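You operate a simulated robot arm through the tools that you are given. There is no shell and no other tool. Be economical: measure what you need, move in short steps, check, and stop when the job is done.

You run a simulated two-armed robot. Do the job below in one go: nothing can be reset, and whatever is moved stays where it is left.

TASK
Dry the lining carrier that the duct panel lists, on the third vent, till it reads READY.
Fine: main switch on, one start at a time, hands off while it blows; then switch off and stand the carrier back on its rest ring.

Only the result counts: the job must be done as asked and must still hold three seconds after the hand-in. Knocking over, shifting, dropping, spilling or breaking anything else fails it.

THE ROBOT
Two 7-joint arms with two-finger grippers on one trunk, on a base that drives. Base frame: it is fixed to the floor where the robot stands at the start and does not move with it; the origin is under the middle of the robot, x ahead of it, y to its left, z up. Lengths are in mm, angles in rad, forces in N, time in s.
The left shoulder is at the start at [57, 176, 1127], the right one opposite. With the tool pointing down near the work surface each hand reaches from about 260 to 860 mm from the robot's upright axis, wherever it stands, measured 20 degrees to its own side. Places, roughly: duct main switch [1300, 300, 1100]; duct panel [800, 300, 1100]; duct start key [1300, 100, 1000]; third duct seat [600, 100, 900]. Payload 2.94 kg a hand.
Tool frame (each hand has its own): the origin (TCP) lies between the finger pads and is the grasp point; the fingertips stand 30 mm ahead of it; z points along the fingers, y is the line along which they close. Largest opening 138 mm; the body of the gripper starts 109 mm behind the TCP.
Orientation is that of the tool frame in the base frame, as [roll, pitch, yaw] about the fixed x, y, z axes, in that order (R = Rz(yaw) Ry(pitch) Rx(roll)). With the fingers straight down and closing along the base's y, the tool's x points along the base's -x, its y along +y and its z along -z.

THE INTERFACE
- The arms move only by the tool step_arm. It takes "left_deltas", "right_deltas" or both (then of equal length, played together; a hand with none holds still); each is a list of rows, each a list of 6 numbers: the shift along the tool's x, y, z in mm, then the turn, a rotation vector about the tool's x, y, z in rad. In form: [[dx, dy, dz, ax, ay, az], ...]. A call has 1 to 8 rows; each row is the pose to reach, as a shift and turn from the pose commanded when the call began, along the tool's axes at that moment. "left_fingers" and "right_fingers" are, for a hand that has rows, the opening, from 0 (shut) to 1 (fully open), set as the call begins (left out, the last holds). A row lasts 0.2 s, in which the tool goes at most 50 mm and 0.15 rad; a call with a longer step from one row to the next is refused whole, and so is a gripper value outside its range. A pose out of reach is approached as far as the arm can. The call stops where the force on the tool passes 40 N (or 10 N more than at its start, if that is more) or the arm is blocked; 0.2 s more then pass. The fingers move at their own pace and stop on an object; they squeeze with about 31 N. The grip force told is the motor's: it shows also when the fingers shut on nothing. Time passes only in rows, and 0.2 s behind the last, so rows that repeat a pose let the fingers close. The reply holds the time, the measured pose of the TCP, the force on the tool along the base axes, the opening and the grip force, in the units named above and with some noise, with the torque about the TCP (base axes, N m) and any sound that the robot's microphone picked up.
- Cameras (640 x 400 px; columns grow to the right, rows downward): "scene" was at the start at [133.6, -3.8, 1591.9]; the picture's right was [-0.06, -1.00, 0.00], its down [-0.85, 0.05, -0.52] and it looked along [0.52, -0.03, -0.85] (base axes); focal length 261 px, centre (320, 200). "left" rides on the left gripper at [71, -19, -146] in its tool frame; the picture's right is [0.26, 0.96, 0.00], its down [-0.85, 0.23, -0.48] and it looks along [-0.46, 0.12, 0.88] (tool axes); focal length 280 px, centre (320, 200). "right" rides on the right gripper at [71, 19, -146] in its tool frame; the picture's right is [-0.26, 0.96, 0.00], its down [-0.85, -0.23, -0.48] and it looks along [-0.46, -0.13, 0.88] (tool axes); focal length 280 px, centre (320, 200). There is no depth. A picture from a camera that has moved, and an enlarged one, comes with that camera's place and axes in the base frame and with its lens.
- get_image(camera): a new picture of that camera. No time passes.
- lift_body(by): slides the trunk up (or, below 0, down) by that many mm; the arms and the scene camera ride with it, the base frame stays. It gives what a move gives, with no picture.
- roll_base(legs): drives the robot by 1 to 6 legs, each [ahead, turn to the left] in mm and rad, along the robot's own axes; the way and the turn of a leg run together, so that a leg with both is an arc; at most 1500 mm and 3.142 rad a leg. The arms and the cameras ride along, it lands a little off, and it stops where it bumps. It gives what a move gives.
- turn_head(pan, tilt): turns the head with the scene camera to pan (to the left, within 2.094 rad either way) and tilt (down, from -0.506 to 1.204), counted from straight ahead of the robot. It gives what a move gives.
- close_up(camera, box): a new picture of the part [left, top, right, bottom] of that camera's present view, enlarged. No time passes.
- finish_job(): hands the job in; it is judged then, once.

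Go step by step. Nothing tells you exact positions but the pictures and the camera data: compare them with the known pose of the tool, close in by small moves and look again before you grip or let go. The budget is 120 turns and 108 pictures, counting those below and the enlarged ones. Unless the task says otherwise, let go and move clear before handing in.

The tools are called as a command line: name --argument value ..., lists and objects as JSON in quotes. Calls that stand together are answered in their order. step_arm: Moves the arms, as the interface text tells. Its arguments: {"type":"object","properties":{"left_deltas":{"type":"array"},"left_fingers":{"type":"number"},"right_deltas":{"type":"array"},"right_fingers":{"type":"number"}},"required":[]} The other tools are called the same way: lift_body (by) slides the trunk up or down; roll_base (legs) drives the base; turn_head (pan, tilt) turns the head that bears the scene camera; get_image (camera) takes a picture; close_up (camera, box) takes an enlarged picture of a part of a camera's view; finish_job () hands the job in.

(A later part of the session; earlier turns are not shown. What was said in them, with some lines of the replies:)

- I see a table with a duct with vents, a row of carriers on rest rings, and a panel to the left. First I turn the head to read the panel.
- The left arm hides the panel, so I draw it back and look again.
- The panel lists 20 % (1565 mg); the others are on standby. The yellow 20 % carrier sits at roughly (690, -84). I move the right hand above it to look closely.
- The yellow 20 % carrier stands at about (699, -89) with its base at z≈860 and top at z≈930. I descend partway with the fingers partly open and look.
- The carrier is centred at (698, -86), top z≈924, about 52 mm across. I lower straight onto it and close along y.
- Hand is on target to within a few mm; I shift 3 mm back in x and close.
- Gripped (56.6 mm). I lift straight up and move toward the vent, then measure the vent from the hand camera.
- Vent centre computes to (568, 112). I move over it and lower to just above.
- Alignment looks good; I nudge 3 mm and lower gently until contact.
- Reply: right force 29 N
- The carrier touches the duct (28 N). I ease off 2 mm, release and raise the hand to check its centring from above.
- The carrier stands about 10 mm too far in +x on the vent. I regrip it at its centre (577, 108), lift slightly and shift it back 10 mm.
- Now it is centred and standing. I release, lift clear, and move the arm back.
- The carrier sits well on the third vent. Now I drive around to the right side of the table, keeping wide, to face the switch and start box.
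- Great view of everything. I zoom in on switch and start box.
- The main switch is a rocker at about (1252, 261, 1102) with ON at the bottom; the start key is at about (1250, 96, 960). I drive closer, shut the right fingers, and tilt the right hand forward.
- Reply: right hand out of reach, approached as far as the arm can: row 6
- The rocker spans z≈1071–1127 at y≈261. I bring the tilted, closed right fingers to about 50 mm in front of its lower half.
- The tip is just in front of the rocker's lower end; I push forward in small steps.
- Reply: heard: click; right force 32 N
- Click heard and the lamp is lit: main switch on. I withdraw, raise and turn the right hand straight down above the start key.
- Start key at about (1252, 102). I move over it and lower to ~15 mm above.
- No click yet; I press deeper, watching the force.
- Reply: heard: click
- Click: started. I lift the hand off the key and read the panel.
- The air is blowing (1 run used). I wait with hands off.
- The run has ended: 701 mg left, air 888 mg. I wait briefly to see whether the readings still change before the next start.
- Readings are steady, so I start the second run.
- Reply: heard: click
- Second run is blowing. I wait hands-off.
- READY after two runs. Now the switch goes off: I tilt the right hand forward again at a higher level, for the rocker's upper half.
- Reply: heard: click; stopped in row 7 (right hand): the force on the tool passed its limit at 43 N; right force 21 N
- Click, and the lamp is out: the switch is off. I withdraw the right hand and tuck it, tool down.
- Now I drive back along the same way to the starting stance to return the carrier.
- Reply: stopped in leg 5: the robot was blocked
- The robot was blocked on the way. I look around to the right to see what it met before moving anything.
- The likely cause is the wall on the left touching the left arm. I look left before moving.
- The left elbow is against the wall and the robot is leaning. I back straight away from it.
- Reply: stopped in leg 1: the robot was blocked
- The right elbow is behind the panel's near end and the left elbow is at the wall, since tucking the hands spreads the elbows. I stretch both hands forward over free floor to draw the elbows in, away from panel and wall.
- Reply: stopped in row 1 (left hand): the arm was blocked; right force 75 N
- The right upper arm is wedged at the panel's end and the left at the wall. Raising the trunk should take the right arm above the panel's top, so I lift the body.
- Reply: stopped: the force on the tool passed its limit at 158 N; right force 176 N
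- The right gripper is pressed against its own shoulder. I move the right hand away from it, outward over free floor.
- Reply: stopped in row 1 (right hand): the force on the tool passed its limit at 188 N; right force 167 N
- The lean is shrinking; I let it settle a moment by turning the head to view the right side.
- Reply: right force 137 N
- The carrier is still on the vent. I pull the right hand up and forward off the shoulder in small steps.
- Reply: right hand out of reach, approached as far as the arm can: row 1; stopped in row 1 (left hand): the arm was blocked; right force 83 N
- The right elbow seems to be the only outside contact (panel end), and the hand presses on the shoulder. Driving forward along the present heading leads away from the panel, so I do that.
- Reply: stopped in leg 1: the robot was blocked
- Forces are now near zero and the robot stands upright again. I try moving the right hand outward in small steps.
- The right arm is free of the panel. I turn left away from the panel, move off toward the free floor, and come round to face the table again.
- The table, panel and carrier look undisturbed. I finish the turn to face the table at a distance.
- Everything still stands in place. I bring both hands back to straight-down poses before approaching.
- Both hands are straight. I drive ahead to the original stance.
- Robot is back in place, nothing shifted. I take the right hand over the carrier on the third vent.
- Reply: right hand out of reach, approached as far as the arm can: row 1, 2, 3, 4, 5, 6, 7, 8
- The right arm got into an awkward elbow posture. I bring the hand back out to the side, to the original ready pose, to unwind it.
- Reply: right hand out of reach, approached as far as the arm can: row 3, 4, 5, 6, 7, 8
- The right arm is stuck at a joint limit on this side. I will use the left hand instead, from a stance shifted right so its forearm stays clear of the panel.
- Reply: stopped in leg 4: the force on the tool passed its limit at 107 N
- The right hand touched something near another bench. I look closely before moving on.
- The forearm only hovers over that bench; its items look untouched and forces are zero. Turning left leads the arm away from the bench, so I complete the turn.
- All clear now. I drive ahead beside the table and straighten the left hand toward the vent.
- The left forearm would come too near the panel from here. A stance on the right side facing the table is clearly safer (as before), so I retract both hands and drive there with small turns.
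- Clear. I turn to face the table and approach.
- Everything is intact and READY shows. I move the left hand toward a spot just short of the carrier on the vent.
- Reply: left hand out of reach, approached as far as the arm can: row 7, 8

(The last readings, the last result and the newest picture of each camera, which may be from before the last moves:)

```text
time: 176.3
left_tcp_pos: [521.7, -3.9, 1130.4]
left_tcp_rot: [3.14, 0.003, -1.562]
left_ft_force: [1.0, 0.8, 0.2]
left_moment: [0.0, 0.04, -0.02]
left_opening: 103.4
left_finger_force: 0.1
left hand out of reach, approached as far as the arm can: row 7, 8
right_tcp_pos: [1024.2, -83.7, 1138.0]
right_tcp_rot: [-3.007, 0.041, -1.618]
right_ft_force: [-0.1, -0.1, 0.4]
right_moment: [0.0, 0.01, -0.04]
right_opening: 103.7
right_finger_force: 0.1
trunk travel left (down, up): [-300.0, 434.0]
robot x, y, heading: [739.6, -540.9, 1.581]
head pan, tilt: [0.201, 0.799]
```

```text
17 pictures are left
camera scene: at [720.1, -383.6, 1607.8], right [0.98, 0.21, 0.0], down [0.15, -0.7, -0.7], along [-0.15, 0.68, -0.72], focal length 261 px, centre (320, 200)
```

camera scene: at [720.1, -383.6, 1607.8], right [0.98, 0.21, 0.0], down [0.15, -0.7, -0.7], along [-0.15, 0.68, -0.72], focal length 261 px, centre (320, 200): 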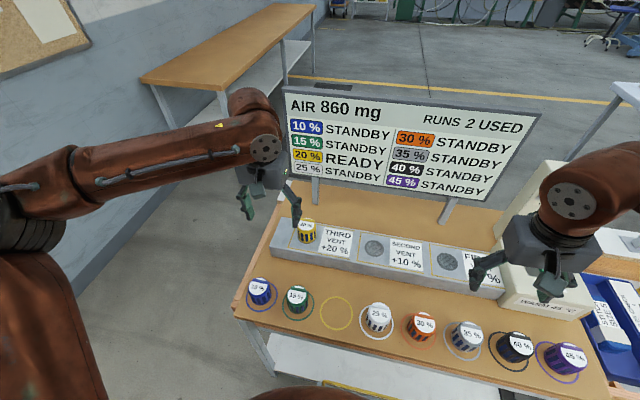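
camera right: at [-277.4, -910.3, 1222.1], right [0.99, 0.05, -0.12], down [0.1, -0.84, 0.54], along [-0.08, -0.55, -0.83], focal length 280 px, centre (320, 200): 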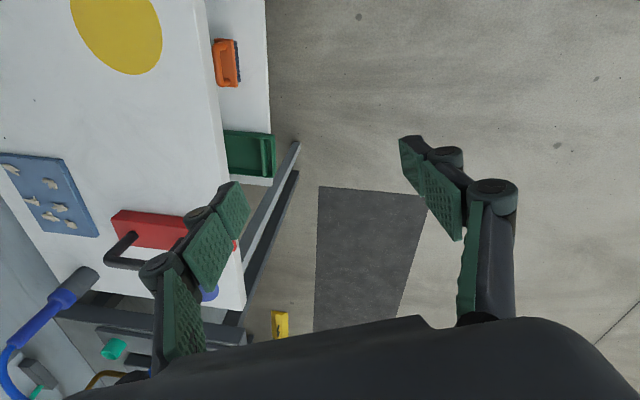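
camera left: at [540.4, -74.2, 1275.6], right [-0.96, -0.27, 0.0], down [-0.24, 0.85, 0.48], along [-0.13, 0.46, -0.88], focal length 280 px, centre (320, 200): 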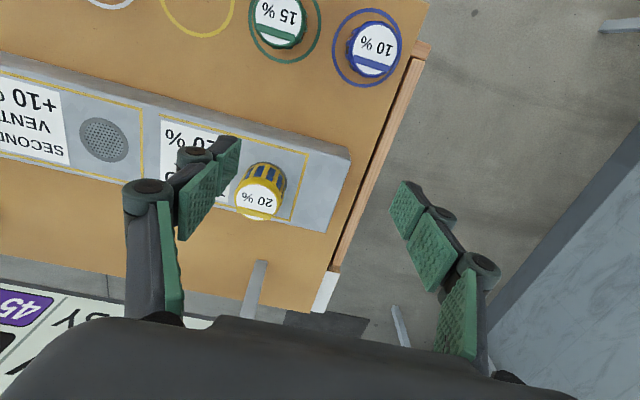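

Reach is short at this height; lower down there should be more. I lower the hand to z≈1045 (still above everything) and go on toward the carrier.

step_arm --left_deltas '[[0, 0, 40, 0, 0, 0], [0, 0, 80, 0, 0, 0], [-30, -10, 85, 0, 0, 0], [-60, -20, 85, 0, 0, 0], [-85, -32, 85, 0, 0, 0], [-115, -45, 85, 0, 0, 0], [-115, -45, 85, 0, 0, 0]]'

get_image --camera "left"

```text
time: 177.9
left_tcp_pos: [503.6, 28.7, 1043.7]
left_tcp_rot: [-3.139, 0.001, -1.561]
left_ft_force: [-0.6, 0.7, 0.2]
left_moment: [-0.02, 0.0, -0.03]
left_opening: 103.7
left_finger_force: 0.1
left hand out of reach, approached as far as the arm can: row 3, 4, 5, 6, 7
right_tcp_pos: [1023.2, -83.0, 1137.2]
right_tcp_rot: [-3.005, 0.038, -1.619]
right_ft_force: [-0.6, 1.2, -1.1]
right_moment: [-0.05, -0.03, -0.02]
right_opening: 103.3
right_finger_force: 0.1
trunk travel left (down, up): [-300.0, 434.0]
robot x, y, heading: [737.0, -536.9, 1.579]
head pan, tilt: [0.201, 0.799]
```

```text
16 pictures are left
camera left: at [523.6, -41.2, 1189.3], right [-0.96, -0.27, 0.0], down [-0.24, 0.85, 0.48], along [-0.13, 0.46, -0.88], focal length 280 px, centre (320, 200)
```

left: 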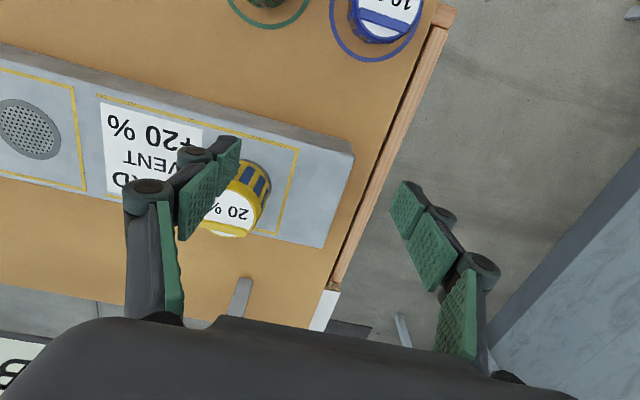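

The left arm can't come further inward, so I retract it, raise it, and turn the base right a bit so the vent lies more to the left hand's own side.

step_arm --left_deltas '[[0, 0, -40, 0, 0, 0], [0, 10, -80, 0, 0, 0], [40, 20, -85, 0, 0, 0], [80, 30, -85, 0, 0, 0], [120, 40, -85, 0, 0, 0], [160, 50, -85, 0, 0, 0]]'

roll_base --legs '[[0, -0.47]]'

get_image --camera "left"

```text
time: 179.3
left_tcp_pos: [450.2, -130.3, 1127.3]
left_tcp_rot: [3.14, -0.001, -1.56]
left_ft_force: [0.4, -0.5, 0.1]
left_moment: [-0.01, -0.04, 0.01]
left_opening: 103.5
left_finger_force: 0.1
left hand out of reach, approached as far as the arm can: row 1, 2
right_tcp_pos: [1023.2, -84.5, 1137.5]
right_tcp_rot: [-3.005, 0.042, -1.621]
right_ft_force: [-0.5, -0.9, -0.6]
right_moment: [0.01, -0.02, 0.0]
right_opening: 103.5
right_finger_force: 0.0
trunk travel left (down, up): [-300.0, 434.0]
robot x, y, heading: [737.3, -538.6, 1.585]
head pan, tilt: [0.201, 0.799]
```

```text
time: 181.1
left_tcp_pos: [670.5, -43.7, 1127.2]
left_tcp_rot: [3.141, -0.001, -2.042]
left_ft_force: [0.3, 0.2, -0.1]
left_moment: [0.02, 0.01, 0.03]
left_opening: 103.3
left_finger_force: 0.0
right_tcp_pos: [1200.4, -267.0, 1136.9]
right_tcp_rot: [-3.004, 0.04, -2.101]
right_ft_force: [0.3, -0.1, -0.6]
right_moment: [0.02, 0.01, 0.0]
right_opening: 103.4
right_finger_force: 0.1
trunk travel left (down, up): [-300.0, 434.0]
robot x, y, heading: [738.4, -538.6, 1.1]
head pan, tilt: [0.201, 0.799]
```

```text
15 pictures are left
camera left: at [656.3, -114.8, 1273.2], right [-0.98, 0.2, 0.0], down [0.18, 0.86, 0.48], along [0.1, 0.47, -0.88], focal length 280 px, centre (320, 200)
```

left: 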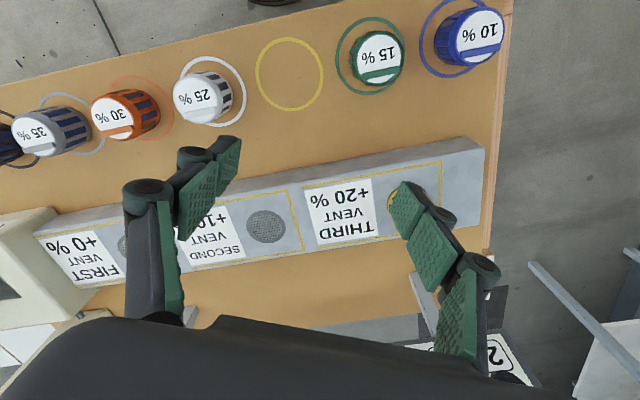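

The empty ring is at about (703, -90). I move the left hand over the carrier on the vent, tips still above it.

step_arm --left_deltas '[[-15, 27, 0, 0, 0, 0], [-30, 54, 0, 0, 0, 0], [-46, 81, 15, 0, 0, 0], [-61, 108, 35, 0, 0, 0], [-76, 135, 55, 0, 0, 0], [-91, 162, 70, 0, 0, 0], [-91, 162, 72, 0, 0, 0]]'

get_image --camera "left"

```text
time: 182.7
left_tcp_pos: [567.5, 112.4, 1055.4]
left_tcp_rot: [3.141, 0.0, -2.042]
left_ft_force: [0.2, 0.2, -0.5]
left_moment: [0.04, -0.01, -0.05]
left_opening: 103.4
left_finger_force: 0.1
right_tcp_pos: [1200.4, -266.4, 1136.8]
right_tcp_rot: [-3.007, 0.042, -2.099]
right_ft_force: [-0.1, -0.7, -0.3]
right_moment: [0.02, -0.01, 0.02]
right_opening: 103.7
right_finger_force: 0.1
trunk travel left (down, up): [-300.0, 434.0]
robot x, y, heading: [737.3, -536.3, 1.104]
head pan, tilt: [0.201, 0.799]
```

```text
14 pictures are left
camera left: at [553.3, 40.2, 1200.8], right [-0.98, 0.2, 0.0], down [0.18, 0.86, 0.48], along [0.1, 0.47, -0.88], focal length 280 px, centre (320, 200)
```

left: 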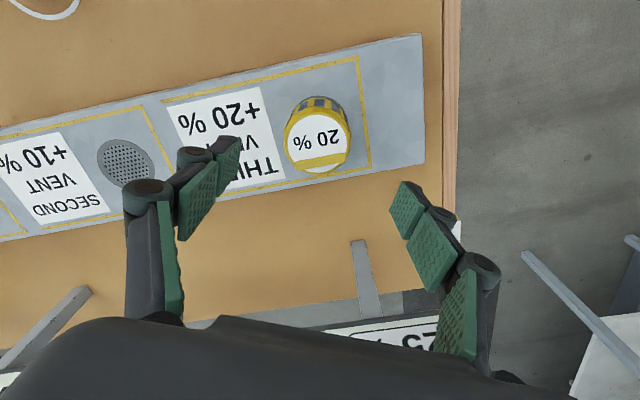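

Reached. The carrier's centre is at about (568, 107); I lower around it and close.

step_arm --left_deltas '[[4, -3, 25, 0, 0, 0], [4, -3, 50, 0, 0, 0], [4, -3, 75, 0, 0, 0], [4, -3, 93, 0, 0, 0], [4, -3, 99, 0, 0, 0], [4, -3, 99, 0, 0, 0]]'

get_image --camera "left"

```text
time: 184.1
left_tcp_pos: [568.3, 108.0, 956.4]
left_tcp_rot: [3.142, 0.001, -2.041]
left_ft_force: [0.4, -0.5, 0.3]
left_moment: [0.01, 0.01, 0.01]
left_opening: 103.6
left_finger_force: 0.0
right_tcp_pos: [1201.6, -266.3, 1136.1]
right_tcp_rot: [-3.005, 0.04, -2.101]
right_ft_force: [0.1, -0.5, -0.4]
right_moment: [-0.02, 0.03, 0.03]
right_opening: 103.2
right_finger_force: 0.0
trunk travel left (down, up): [-300.0, 434.0]
robot x, y, heading: [739.3, -533.7, 1.107]
head pan, tilt: [0.201, 0.799]
```

```text
13 pictures are left
camera left: at [553.5, 35.2, 1101.5], right [-0.98, 0.2, 0.0], down [0.18, 0.86, 0.48], along [0.1, 0.47, -0.88], focal length 280 px, centre (320, 200)
```

left: 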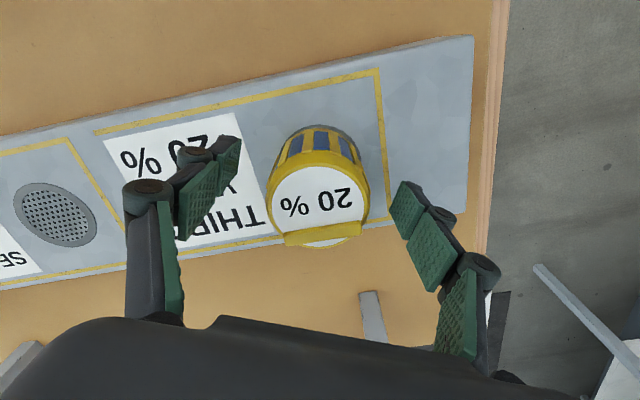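

step_arm --left_deltas '[[0, 0, 0, 0, 0, 0], [0, 0, 0, 0, 0, 0], [0, 0, 0, 0, 0, 0], [0, 0, 0, 0, 0, 0], [0, 0, 0, 0, 0, 0]]' --left_fingers 0.2

step_arm --left_deltas '[[0, 0, -20, 0, 0, 0], [0, 0, -50, 0, 0, 0], [0, 0, -85, 0, 0, 0], [0, 0, -95, 0, 0, 0]]'

```text
time: 185.3
left_tcp_pos: [569.1, 106.7, 956.4]
left_tcp_rot: [3.14, 0.0, -2.041]
left_ft_force: [-0.6, 0.2, 0.6]
left_moment: [-0.01, 0.04, 0.02]
left_opening: 56.1
left_finger_force: 30.9
right_tcp_pos: [1200.3, -265.9, 1137.3]
right_tcp_rot: [-3.004, 0.038, -2.1]
right_ft_force: [0.7, -0.4, 0.1]
right_moment: [0.01, -0.04, 0.01]
right_opening: 103.7
right_finger_force: 0.1
trunk travel left (down, up): [-300.0, 434.0]
robot x, y, heading: [737.9, -537.7, 1.105]
head pan, tilt: [0.201, 0.799]
```

```text
time: 186.3
left_tcp_pos: [567.8, 108.9, 1051.0]
left_tcp_rot: [3.141, 0.0, -2.041]
left_ft_force: [0.3, 0.3, -1.2]
left_moment: [-0.04, 0.01, -0.01]
left_opening: 56.1
left_finger_force: 30.8
right_tcp_pos: [1200.7, -266.1, 1136.8]
right_tcp_rot: [-3.006, 0.041, -2.099]
right_ft_force: [0.2, 0.9, -0.1]
right_moment: [-0.02, 0.03, 0.02]
right_opening: 103.9
right_finger_force: 0.0
trunk travel left (down, up): [-300.0, 434.0]
robot x, y, heading: [735.7, -539.4, 1.101]
head pan, tilt: [0.201, 0.799]
```

Gripped and lifted. I carry it over the yellow rest ring.

step_arm --left_deltas '[[19, -35, 0, 0, 0, 0], [38, -70, 0, 0, 0, 0], [57, -105, 0, 0, 0, 0], [77, -140, 0, 0, 0, 0], [96, -175, 0, 0, 0, 0], [115, -210, 0, 0, 0, 0], [115, -210, 30, 0, 0, 0], [115, -210, 50, 0, 0, 0]]'

get_image --camera "left"

get_image --camera "scene"

```text
time: 188.1
left_tcp_pos: [702.1, -90.8, 1001.4]
left_tcp_rot: [3.141, 0.0, -2.043]
left_ft_force: [-0.2, -0.4, -0.3]
left_moment: [0.0, 0.0, 0.02]
left_opening: 56.1
left_finger_force: 31.2
right_tcp_pos: [1201.2, -266.3, 1137.4]
right_tcp_rot: [-3.007, 0.039, -2.1]
right_ft_force: [-0.3, -0.8, -0.2]
right_moment: [0.01, 0.05, -0.01]
right_opening: 103.3
right_finger_force: 0.1
trunk travel left (down, up): [-300.0, 434.0]
robot x, y, heading: [736.1, -536.4, 1.105]
head pan, tilt: [0.201, 0.799]
```

```text
12 pictures are left
camera left: at [688.1, -163.0, 1146.5], right [-0.98, 0.2, 0.0], down [0.18, 0.86, 0.48], along [0.1, 0.47, -0.88], focal length 280 px, centre (320, 200)
```

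left: 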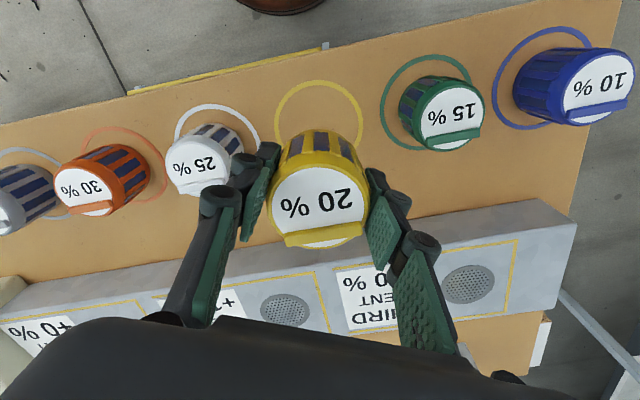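

```text
11 pictures are left
camera scene: at [793.4, -392.7, 1607.6], right [0.96, -0.26, 0.0], down [-0.19, -0.69, -0.7], along [0.18, 0.67, -0.72], focal length 261 px, centre (320, 200)
```

scene: 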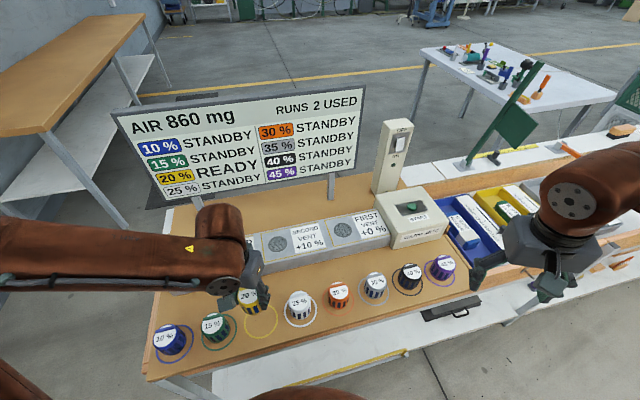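

The carrier hangs over its ring. I lower to about 10 mm above the table and compare base and ring.

step_arm --left_deltas '[[0, 0, 25, 0, 0, 0], [0, 0, 50, 0, 0, 0], [0, 0, 70, 0, 0, 0], [0, 0, 84, 0, 0, 0], [0, 0, 87, 0, 0, 0], [0, 0, 87, 0, 0, 0]]'

close_up --camera "left" --box '[220, 60, 420, 260]'

close_up --camera "scene" --box '[190, 260, 330, 360]'

```text
time: 189.5
left_tcp_pos: [710.5, -80.1, 919.0]
left_tcp_rot: [3.139, -0.002, -2.042]
left_ft_force: [-0.3, -0.1, -1.6]
left_moment: [-0.01, 0.03, 0.0]
left_opening: 56.5
left_finger_force: 31.3
left hand out of reach, approached as far as the arm can: row 2, 3, 4, 5, 6
right_tcp_pos: [1201.6, -266.1, 1136.4]
right_tcp_rot: [-3.006, 0.037, -2.1]
right_ft_force: [0.3, 0.2, 0.1]
right_moment: [-0.05, 0.01, -0.05]
right_opening: 103.5
right_finger_force: 0.1
trunk travel left (down, up): [-300.0, 434.0]
robot x, y, heading: [738.9, -537.7, 1.102]
head pan, tilt: [0.201, 0.799]
```

```text
2.00 times, centred on (320, 160) of left
camera zoom: at [695.5, -151.7, 1065.5], right [-0.98, 0.2, 0.0], down [0.18, 0.86, 0.47], along [0.1, 0.46, -0.88], focal length 561 px, centre (320, 280)
```

zoom: 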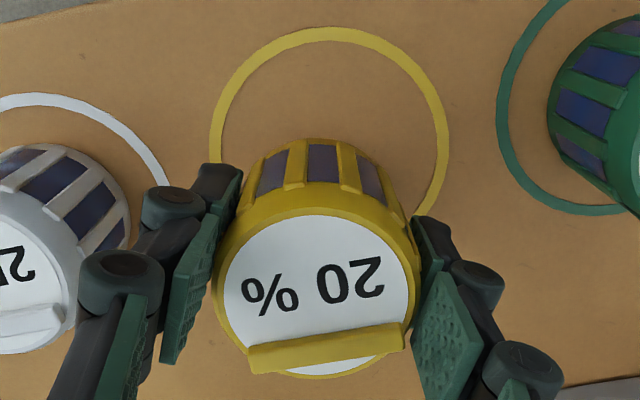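

```text
4.00 times, centred on (260, 310) of scene
camera zoom: at [793.0, -390.1, 1607.3], right [0.96, -0.26, 0.0], down [-0.19, -0.69, -0.7], along [0.18, 0.67, -0.72], focal length 1045 px, centre (560, -240)
```

zoom: 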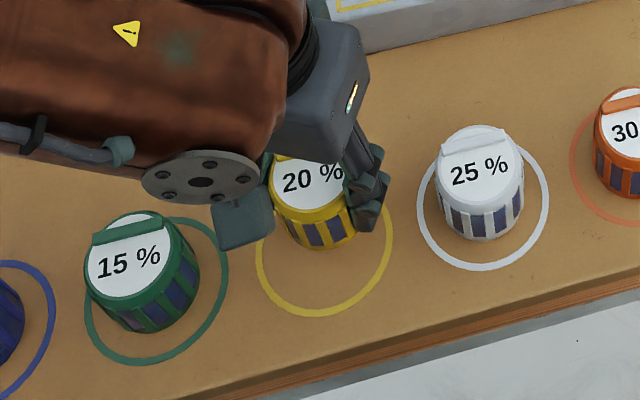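

The arm reaches its near limit here. I raise the carrier, back the base off a little, and re-extend the hand.

step_arm --left_deltas '[[0, 0, -25, 0, 0, 0], [0, 0, -60, 0, 0, 0], [0, 0, -95, 0, 0, 0], [0, 0, -110, 0, 0, 0]]'

roll_base --legs '[[-90, 0]]'

```text
time: 190.5
left_tcp_pos: [710.3, -77.8, 1028.8]
left_tcp_rot: [3.139, -0.002, -2.041]
left_ft_force: [0.1, -0.6, -0.9]
left_moment: [0.01, 0.0, 0.0]
left_opening: 56.3
left_finger_force: 30.8
right_tcp_pos: [1200.4, -266.5, 1138.2]
right_tcp_rot: [-3.005, 0.04, -2.1]
right_ft_force: [-0.2, -1.0, 0.1]
right_moment: [0.01, 0.02, 0.0]
right_opening: 103.5
right_finger_force: 0.1
trunk travel left (down, up): [-300.0, 434.0]
robot x, y, heading: [738.2, -537.6, 1.108]
head pan, tilt: [0.201, 0.799]
```

```text
time: 191.6
left_tcp_pos: [666.2, -160.7, 1030.9]
left_tcp_rot: [3.14, 0.003, -2.041]
left_ft_force: [-0.3, -0.6, -0.5]
left_moment: [0.11, -0.07, 0.01]
left_opening: 56.2
left_finger_force: 30.7
right_tcp_pos: [1157.3, -349.6, 1138.8]
right_tcp_rot: [-3.007, 0.048, -2.095]
right_ft_force: [-0.6, -1.2, 1.2]
right_moment: [0.08, -0.03, 0.03]
right_opening: 103.6
right_finger_force: 0.1
trunk travel left (down, up): [-300.0, 434.0]
robot x, y, heading: [697.2, -619.9, 1.106]
head pan, tilt: [0.201, 0.799]
```

Now I extend over the ring centre (703, -92) and lower to just above the table.

step_arm --left_deltas '[[-40, -1, 0, 0, 0, 0], [-78.6, -2, 0, 0, 0, 0], [-78.6, -2, 0, 0, 0, 0], [-78.6, -2, 35, 0, 0, 0], [-78.6, -2, 70, 0, 0, 0], [-78.6, -2, 95, 0, 0, 0], [-78.6, -2, 110, 0, 0, 0], [-78.6, -2, 114, 0, 0, 0]]'

close_up --camera "left" --box '[220, 60, 420, 260]'

```text
time: 193.4
left_tcp_pos: [705.8, -89.1, 912.7]
left_tcp_rot: [3.14, -0.001, -2.04]
left_ft_force: [-0.5, 0.5, -1.9]
left_moment: [-0.04, -0.02, 0.01]
left_opening: 56.5
left_finger_force: 30.6
right_tcp_pos: [1157.9, -346.4, 1137.7]
right_tcp_rot: [-3.006, 0.041, -2.095]
right_ft_force: [-0.4, -0.4, -0.3]
right_moment: [0.04, 0.01, -0.03]
right_opening: 103.7
right_finger_force: 0.1
trunk travel left (down, up): [-300.0, 434.0]
robot x, y, heading: [694.8, -618.0, 1.108]
head pan, tilt: [0.201, 0.799]
```

```text
2.00 times, centred on (320, 160) of left
camera zoom: at [691.0, -162.1, 1057.6], right [-0.98, 0.2, 0.0], down [0.18, 0.86, 0.48], along [0.1, 0.47, -0.88], focal length 561 px, centre (320, 280)
```

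zoom: 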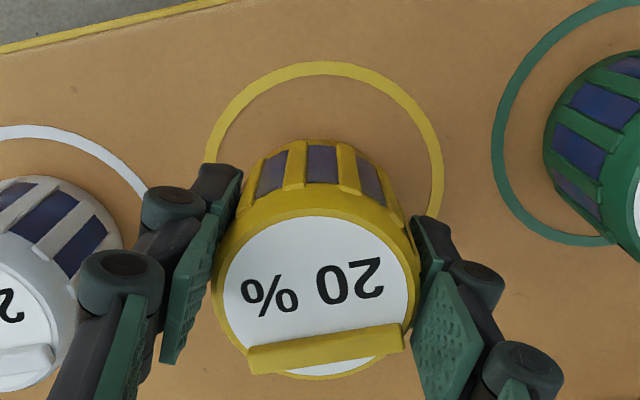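

The base is about 7–8 mm too far from ring centre toward the duct; I shift back and set it down gently.

step_arm --left_deltas '[[4, 0, 0, 0, 0, 0], [7.5, 0, 0, 0, 0, 0], [7.5, 0, 2, 0, 0, 0], [7.5, 0, 4, 0, 0, 0], [7.5, 0, 6, 0, 0, 0], [7.5, 0, 8, 0, 0, 0], [7.5, 0, 8, 0, 0, 0]]'

close_up --camera "left" --box '[220, 60, 420, 260]'

```text
time: 195.0
left_tcp_pos: [701.8, -96.9, 906.3]
left_tcp_rot: [3.14, 0.0, -2.042]
left_ft_force: [-0.2, 0.5, -1.6]
left_moment: [0.0, -0.02, -0.02]
left_opening: 56.3
left_finger_force: 31.4
right_tcp_pos: [1158.3, -347.9, 1137.4]
right_tcp_rot: [-3.004, 0.043, -2.097]
right_ft_force: [-0.7, 0.2, -1.0]
right_moment: [-0.04, 0.01, -0.03]
right_opening: 103.7
right_finger_force: 0.0
trunk travel left (down, up): [-300.0, 434.0]
robot x, y, heading: [693.2, -618.6, 1.109]
head pan, tilt: [0.201, 0.799]
```

```text
2.00 times, centred on (320, 160) of left
camera zoom: at [686.8, -168.6, 1052.0], right [-0.98, 0.2, 0.0], down [0.18, 0.86, 0.48], along [0.1, 0.47, -0.88], focal length 561 px, centre (320, 280)
```

zoom: 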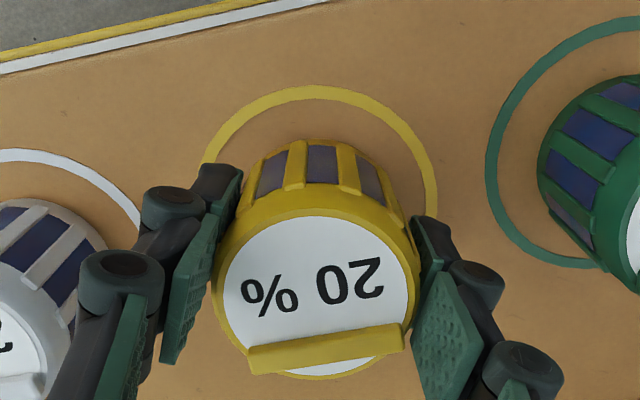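

Well centred now, but not yet touching. I lower further in fine steps.

step_arm --left_deltas '[[0, 0, 1.5, 0, 0, 0], [0, 0, 3, 0, 0, 0], [0, 0, 4.5, 0, 0, 0], [0, 0, 4.5, 0, 0, 0]]'

```text
time: 196.0
left_tcp_pos: [702.1, -96.1, 902.2]
left_tcp_rot: [3.14, 0.001, -2.041]
left_ft_force: [0.9, 0.5, -0.9]
left_moment: [-0.01, -0.01, 0.01]
left_opening: 56.5
left_finger_force: 31.2
right_tcp_pos: [1158.6, -347.2, 1137.4]
right_tcp_rot: [-3.005, 0.041, -2.096]
right_ft_force: [0.4, 0.4, -0.1]
right_moment: [0.0, -0.01, -0.02]
right_opening: 103.5
right_finger_force: 0.1
trunk travel left (down, up): [-300.0, 434.0]
robot x, y, heading: [694.9, -617.8, 1.102]
head pan, tilt: [0.201, 0.799]
```

step_arm --left_deltas '[[0, 0, 1.5, 0, 0, 0], [0, 0, 3, 0, 0, 0], [0, 0, 4.5, 0, 0, 0], [0, 0, 4.5, 0, 0, 0]]'

close_up --camera "scene" --box '[210, 240, 350, 340]'

```text
time: 197.0
left_tcp_pos: [703.3, -96.8, 897.7]
left_tcp_rot: [3.141, 0.0, -2.04]
left_ft_force: [0.3, -0.3, -2.2]
left_moment: [0.02, 0.01, -0.01]
left_opening: 56.5
left_finger_force: 31.1
right_tcp_pos: [1158.6, -347.7, 1137.7]
right_tcp_rot: [-3.005, 0.041, -2.096]
right_ft_force: [-0.2, 0.6, -0.5]
right_moment: [0.01, -0.02, -0.01]
right_opening: 103.5
right_finger_force: 0.1
trunk travel left (down, up): [-300.0, 434.0]
robot x, y, heading: [695.1, -616.1, 1.103]
head pan, tilt: [0.201, 0.799]
```

```text
4.00 times, centred on (280, 290) of scene
camera zoom: at [751.3, -473.5, 1607.6], right [0.97, -0.26, 0.0], down [-0.19, -0.69, -0.7], along [0.18, 0.67, -0.72], focal length 1045 px, centre (480, -160)
```

zoom: 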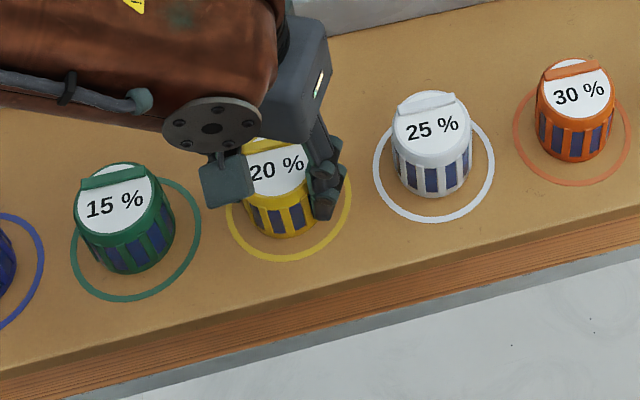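

step_arm --left_deltas '[[0, 0, 1.5, 0, 0, 0], [0, 0, 3, 0, 0, 0], [0, 0, 4.5, 0, 0, 0], [0, 0, 6, 0, 0, 0], [0, 0, 6, 0, 0, 0]]'

```text
time: 198.2
left_tcp_pos: [703.1, -94.7, 893.2]
left_tcp_rot: [3.139, 0.003, -2.041]
left_ft_force: [-4.8, 2.0, 28.4]
left_moment: [0.26, 0.06, 0.03]
left_opening: 56.3
left_finger_force: 30.8
right_tcp_pos: [1157.9, -348.9, 1137.9]
right_tcp_rot: [-3.007, 0.043, -2.096]
right_ft_force: [0.8, 0.1, -0.3]
right_moment: [-0.02, 0.01, 0.04]
right_opening: 103.3
right_finger_force: 0.1
trunk travel left (down, up): [-300.0, 434.0]
robot x, y, heading: [696.7, -617.8, 1.107]
head pan, tilt: [0.201, 0.799]
```

Contact (28 N). I ease off 2 mm, then release and lift straight up.

step_arm --left_deltas '[[0, 0, -2.2, 0, 0, 0], [0, 0, -2.2, 0, 0, 0]]'

step_arm --left_deltas '[[0, 0, 0, 0, 0, 0], [0, 0, 0, 0, 0, 0], [0, 0, 0, 0, 0, 0], [0, 0, 0, 0, 0, 0], [0, 0, -40, 0, 0, 0], [0, 0, -85, 0, 0, 0], [0, 0, -130, 0, 0, 0], [0, 0, -170, 0, 0, 0]]' --left_fingers 0.65

get_image --camera "left"

get_image --camera "scene"

```text
time: 198.8
left_tcp_pos: [701.6, -97.2, 893.5]
left_tcp_rot: [3.14, -0.002, -2.04]
left_ft_force: [2.5, 0.5, 7.5]
left_moment: [0.22, -0.25, -0.04]
left_opening: 56.5
left_finger_force: 31.2
right_tcp_pos: [1159.5, -347.4, 1137.3]
right_tcp_rot: [-3.008, 0.042, -2.097]
right_ft_force: [-0.5, 0.7, -0.1]
right_moment: [0.0, 0.01, 0.0]
right_opening: 103.3
right_finger_force: 0.2
trunk travel left (down, up): [-300.0, 434.0]
robot x, y, heading: [697.8, -620.6, 1.109]
head pan, tilt: [0.201, 0.799]
```

```text
time: 200.6
left_tcp_pos: [703.4, -97.0, 1063.4]
left_tcp_rot: [3.139, -0.001, -2.041]
left_ft_force: [-0.8, 0.0, 1.1]
left_moment: [0.02, -0.01, 0.01]
left_opening: 89.7
left_finger_force: 0.1
right_tcp_pos: [1158.5, -347.0, 1138.2]
right_tcp_rot: [-3.008, 0.043, -2.096]
right_ft_force: [-0.6, -1.3, 0.3]
right_moment: [0.05, -0.01, 0.0]
right_opening: 103.4
right_finger_force: 0.2
trunk travel left (down, up): [-300.0, 434.0]
robot x, y, heading: [693.9, -618.6, 1.103]
head pan, tilt: [0.201, 0.799]
```

```text
5 pictures are left
camera left: at [689.4, -168.0, 1209.2], right [-0.98, 0.2, 0.0], down [0.18, 0.86, 0.48], along [0.1, 0.47, -0.88], focal length 280 px, centre (320, 200)
```

left: 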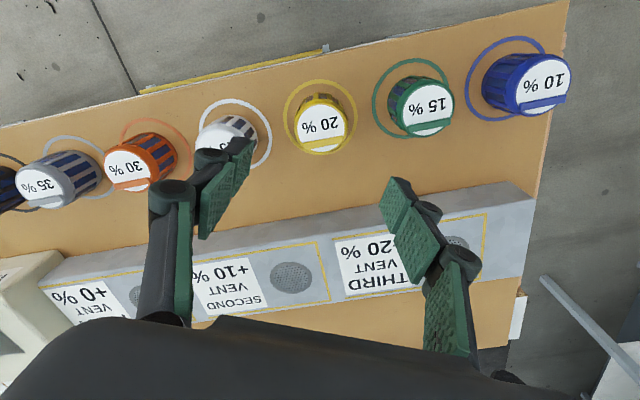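

```text
4 pictures are left
camera scene: at [751.4, -474.3, 1607.7], right [0.97, -0.26, 0.0], down [-0.19, -0.69, -0.7], along [0.18, 0.67, -0.72], focal length 261 px, centre (320, 200)
```

scene: 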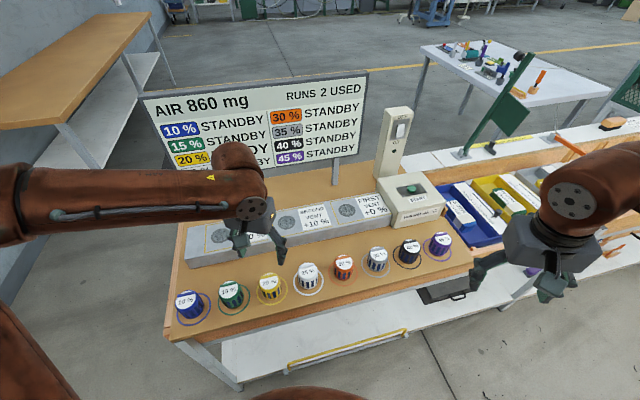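

The carrier stands centred on its ring. I move the left hand clear and do one last check of panel, switch and carrier.

step_arm --left_deltas '[[0, 0, -40, 0, 0, 0], [30, 20, -65, 0, 0, 0], [60, 40, -65, 0, 0, 0], [90, 60, -65, 0, 0, 0], [110, 90, -65, 0, 0, 0], [110, 90, -65, 0, 0, 0]]'

close_up --camera "scene" --box '[130, 60, 470, 340]'

close_up --camera "scene" --box '[220, 90, 440, 310]'

```text
time: 202.0
left_tcp_pos: [575.3, -153.3, 1128.6]
left_tcp_rot: [3.14, 0.001, -2.041]
left_ft_force: [0.5, 0.2, -0.2]
left_moment: [0.0, 0.05, -0.03]
left_opening: 89.9
left_finger_force: 0.0
right_tcp_pos: [1159.9, -348.8, 1137.9]
right_tcp_rot: [-3.006, 0.039, -2.097]
right_ft_force: [1.4, 0.4, -0.3]
right_moment: [0.0, -0.04, 0.01]
right_opening: 103.3
right_finger_force: 0.0
trunk travel left (down, up): [-300.0, 434.0]
robot x, y, heading: [698.6, -617.9, 1.103]
head pan, tilt: [0.201, 0.799]
```

```text
1.43 times, centred on (300, 200) of scene
camera zoom: at [752.8, -474.4, 1607.6], right [0.97, -0.26, 0.0], down [-0.19, -0.69, -0.7], along [0.18, 0.67, -0.72], focal length 373 px, centre (349, 200)
```

zoom: 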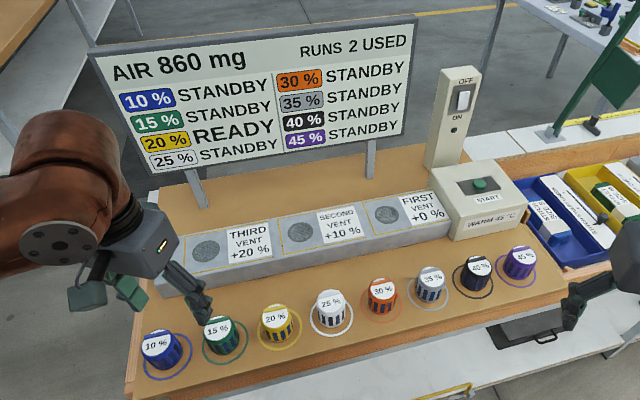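

```text
1.82 times, centred on (330, 200) of scene
camera zoom: at [752.8, -474.4, 1607.6], right [0.97, -0.26, 0.0], down [-0.19, -0.69, -0.7], along [0.18, 0.67, -0.72], focal length 475 px, centre (302, 200)
```

zoom: 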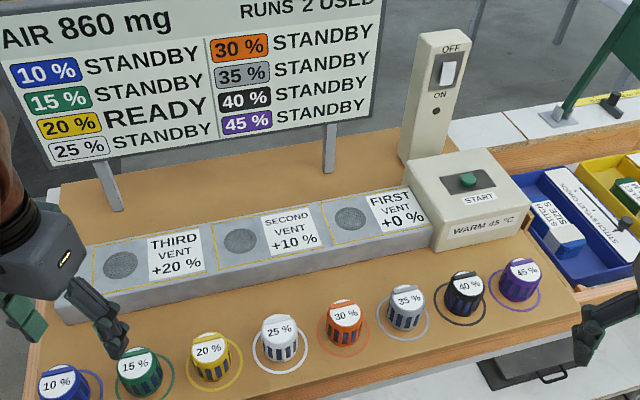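

The panel reads READY, the switch lamp is dark, the carrier stands on its ring and both hands are clear. I hand in.

finish_job

```text
The job is handed in.
```

The 20 % carrier reads READY after two separate runs on the third vent. The main switch is off, and the carrier is back on its yellow rest ring with both hands clear.

Two bumps happened while driving between stances:
- **Near the panel:** on the way back the robot was blocked at the near end of the duct panel. It leaned, and its right hand pressed on its own shoulder until I freed it. The panel, table and carriers look unmoved in the later pictures.
- **Near the wall bench:** a turn beside the second bench stopped at 107 N on a tool. I could not tell what was touched; nothing there looked out of place in the pictures I took right after.
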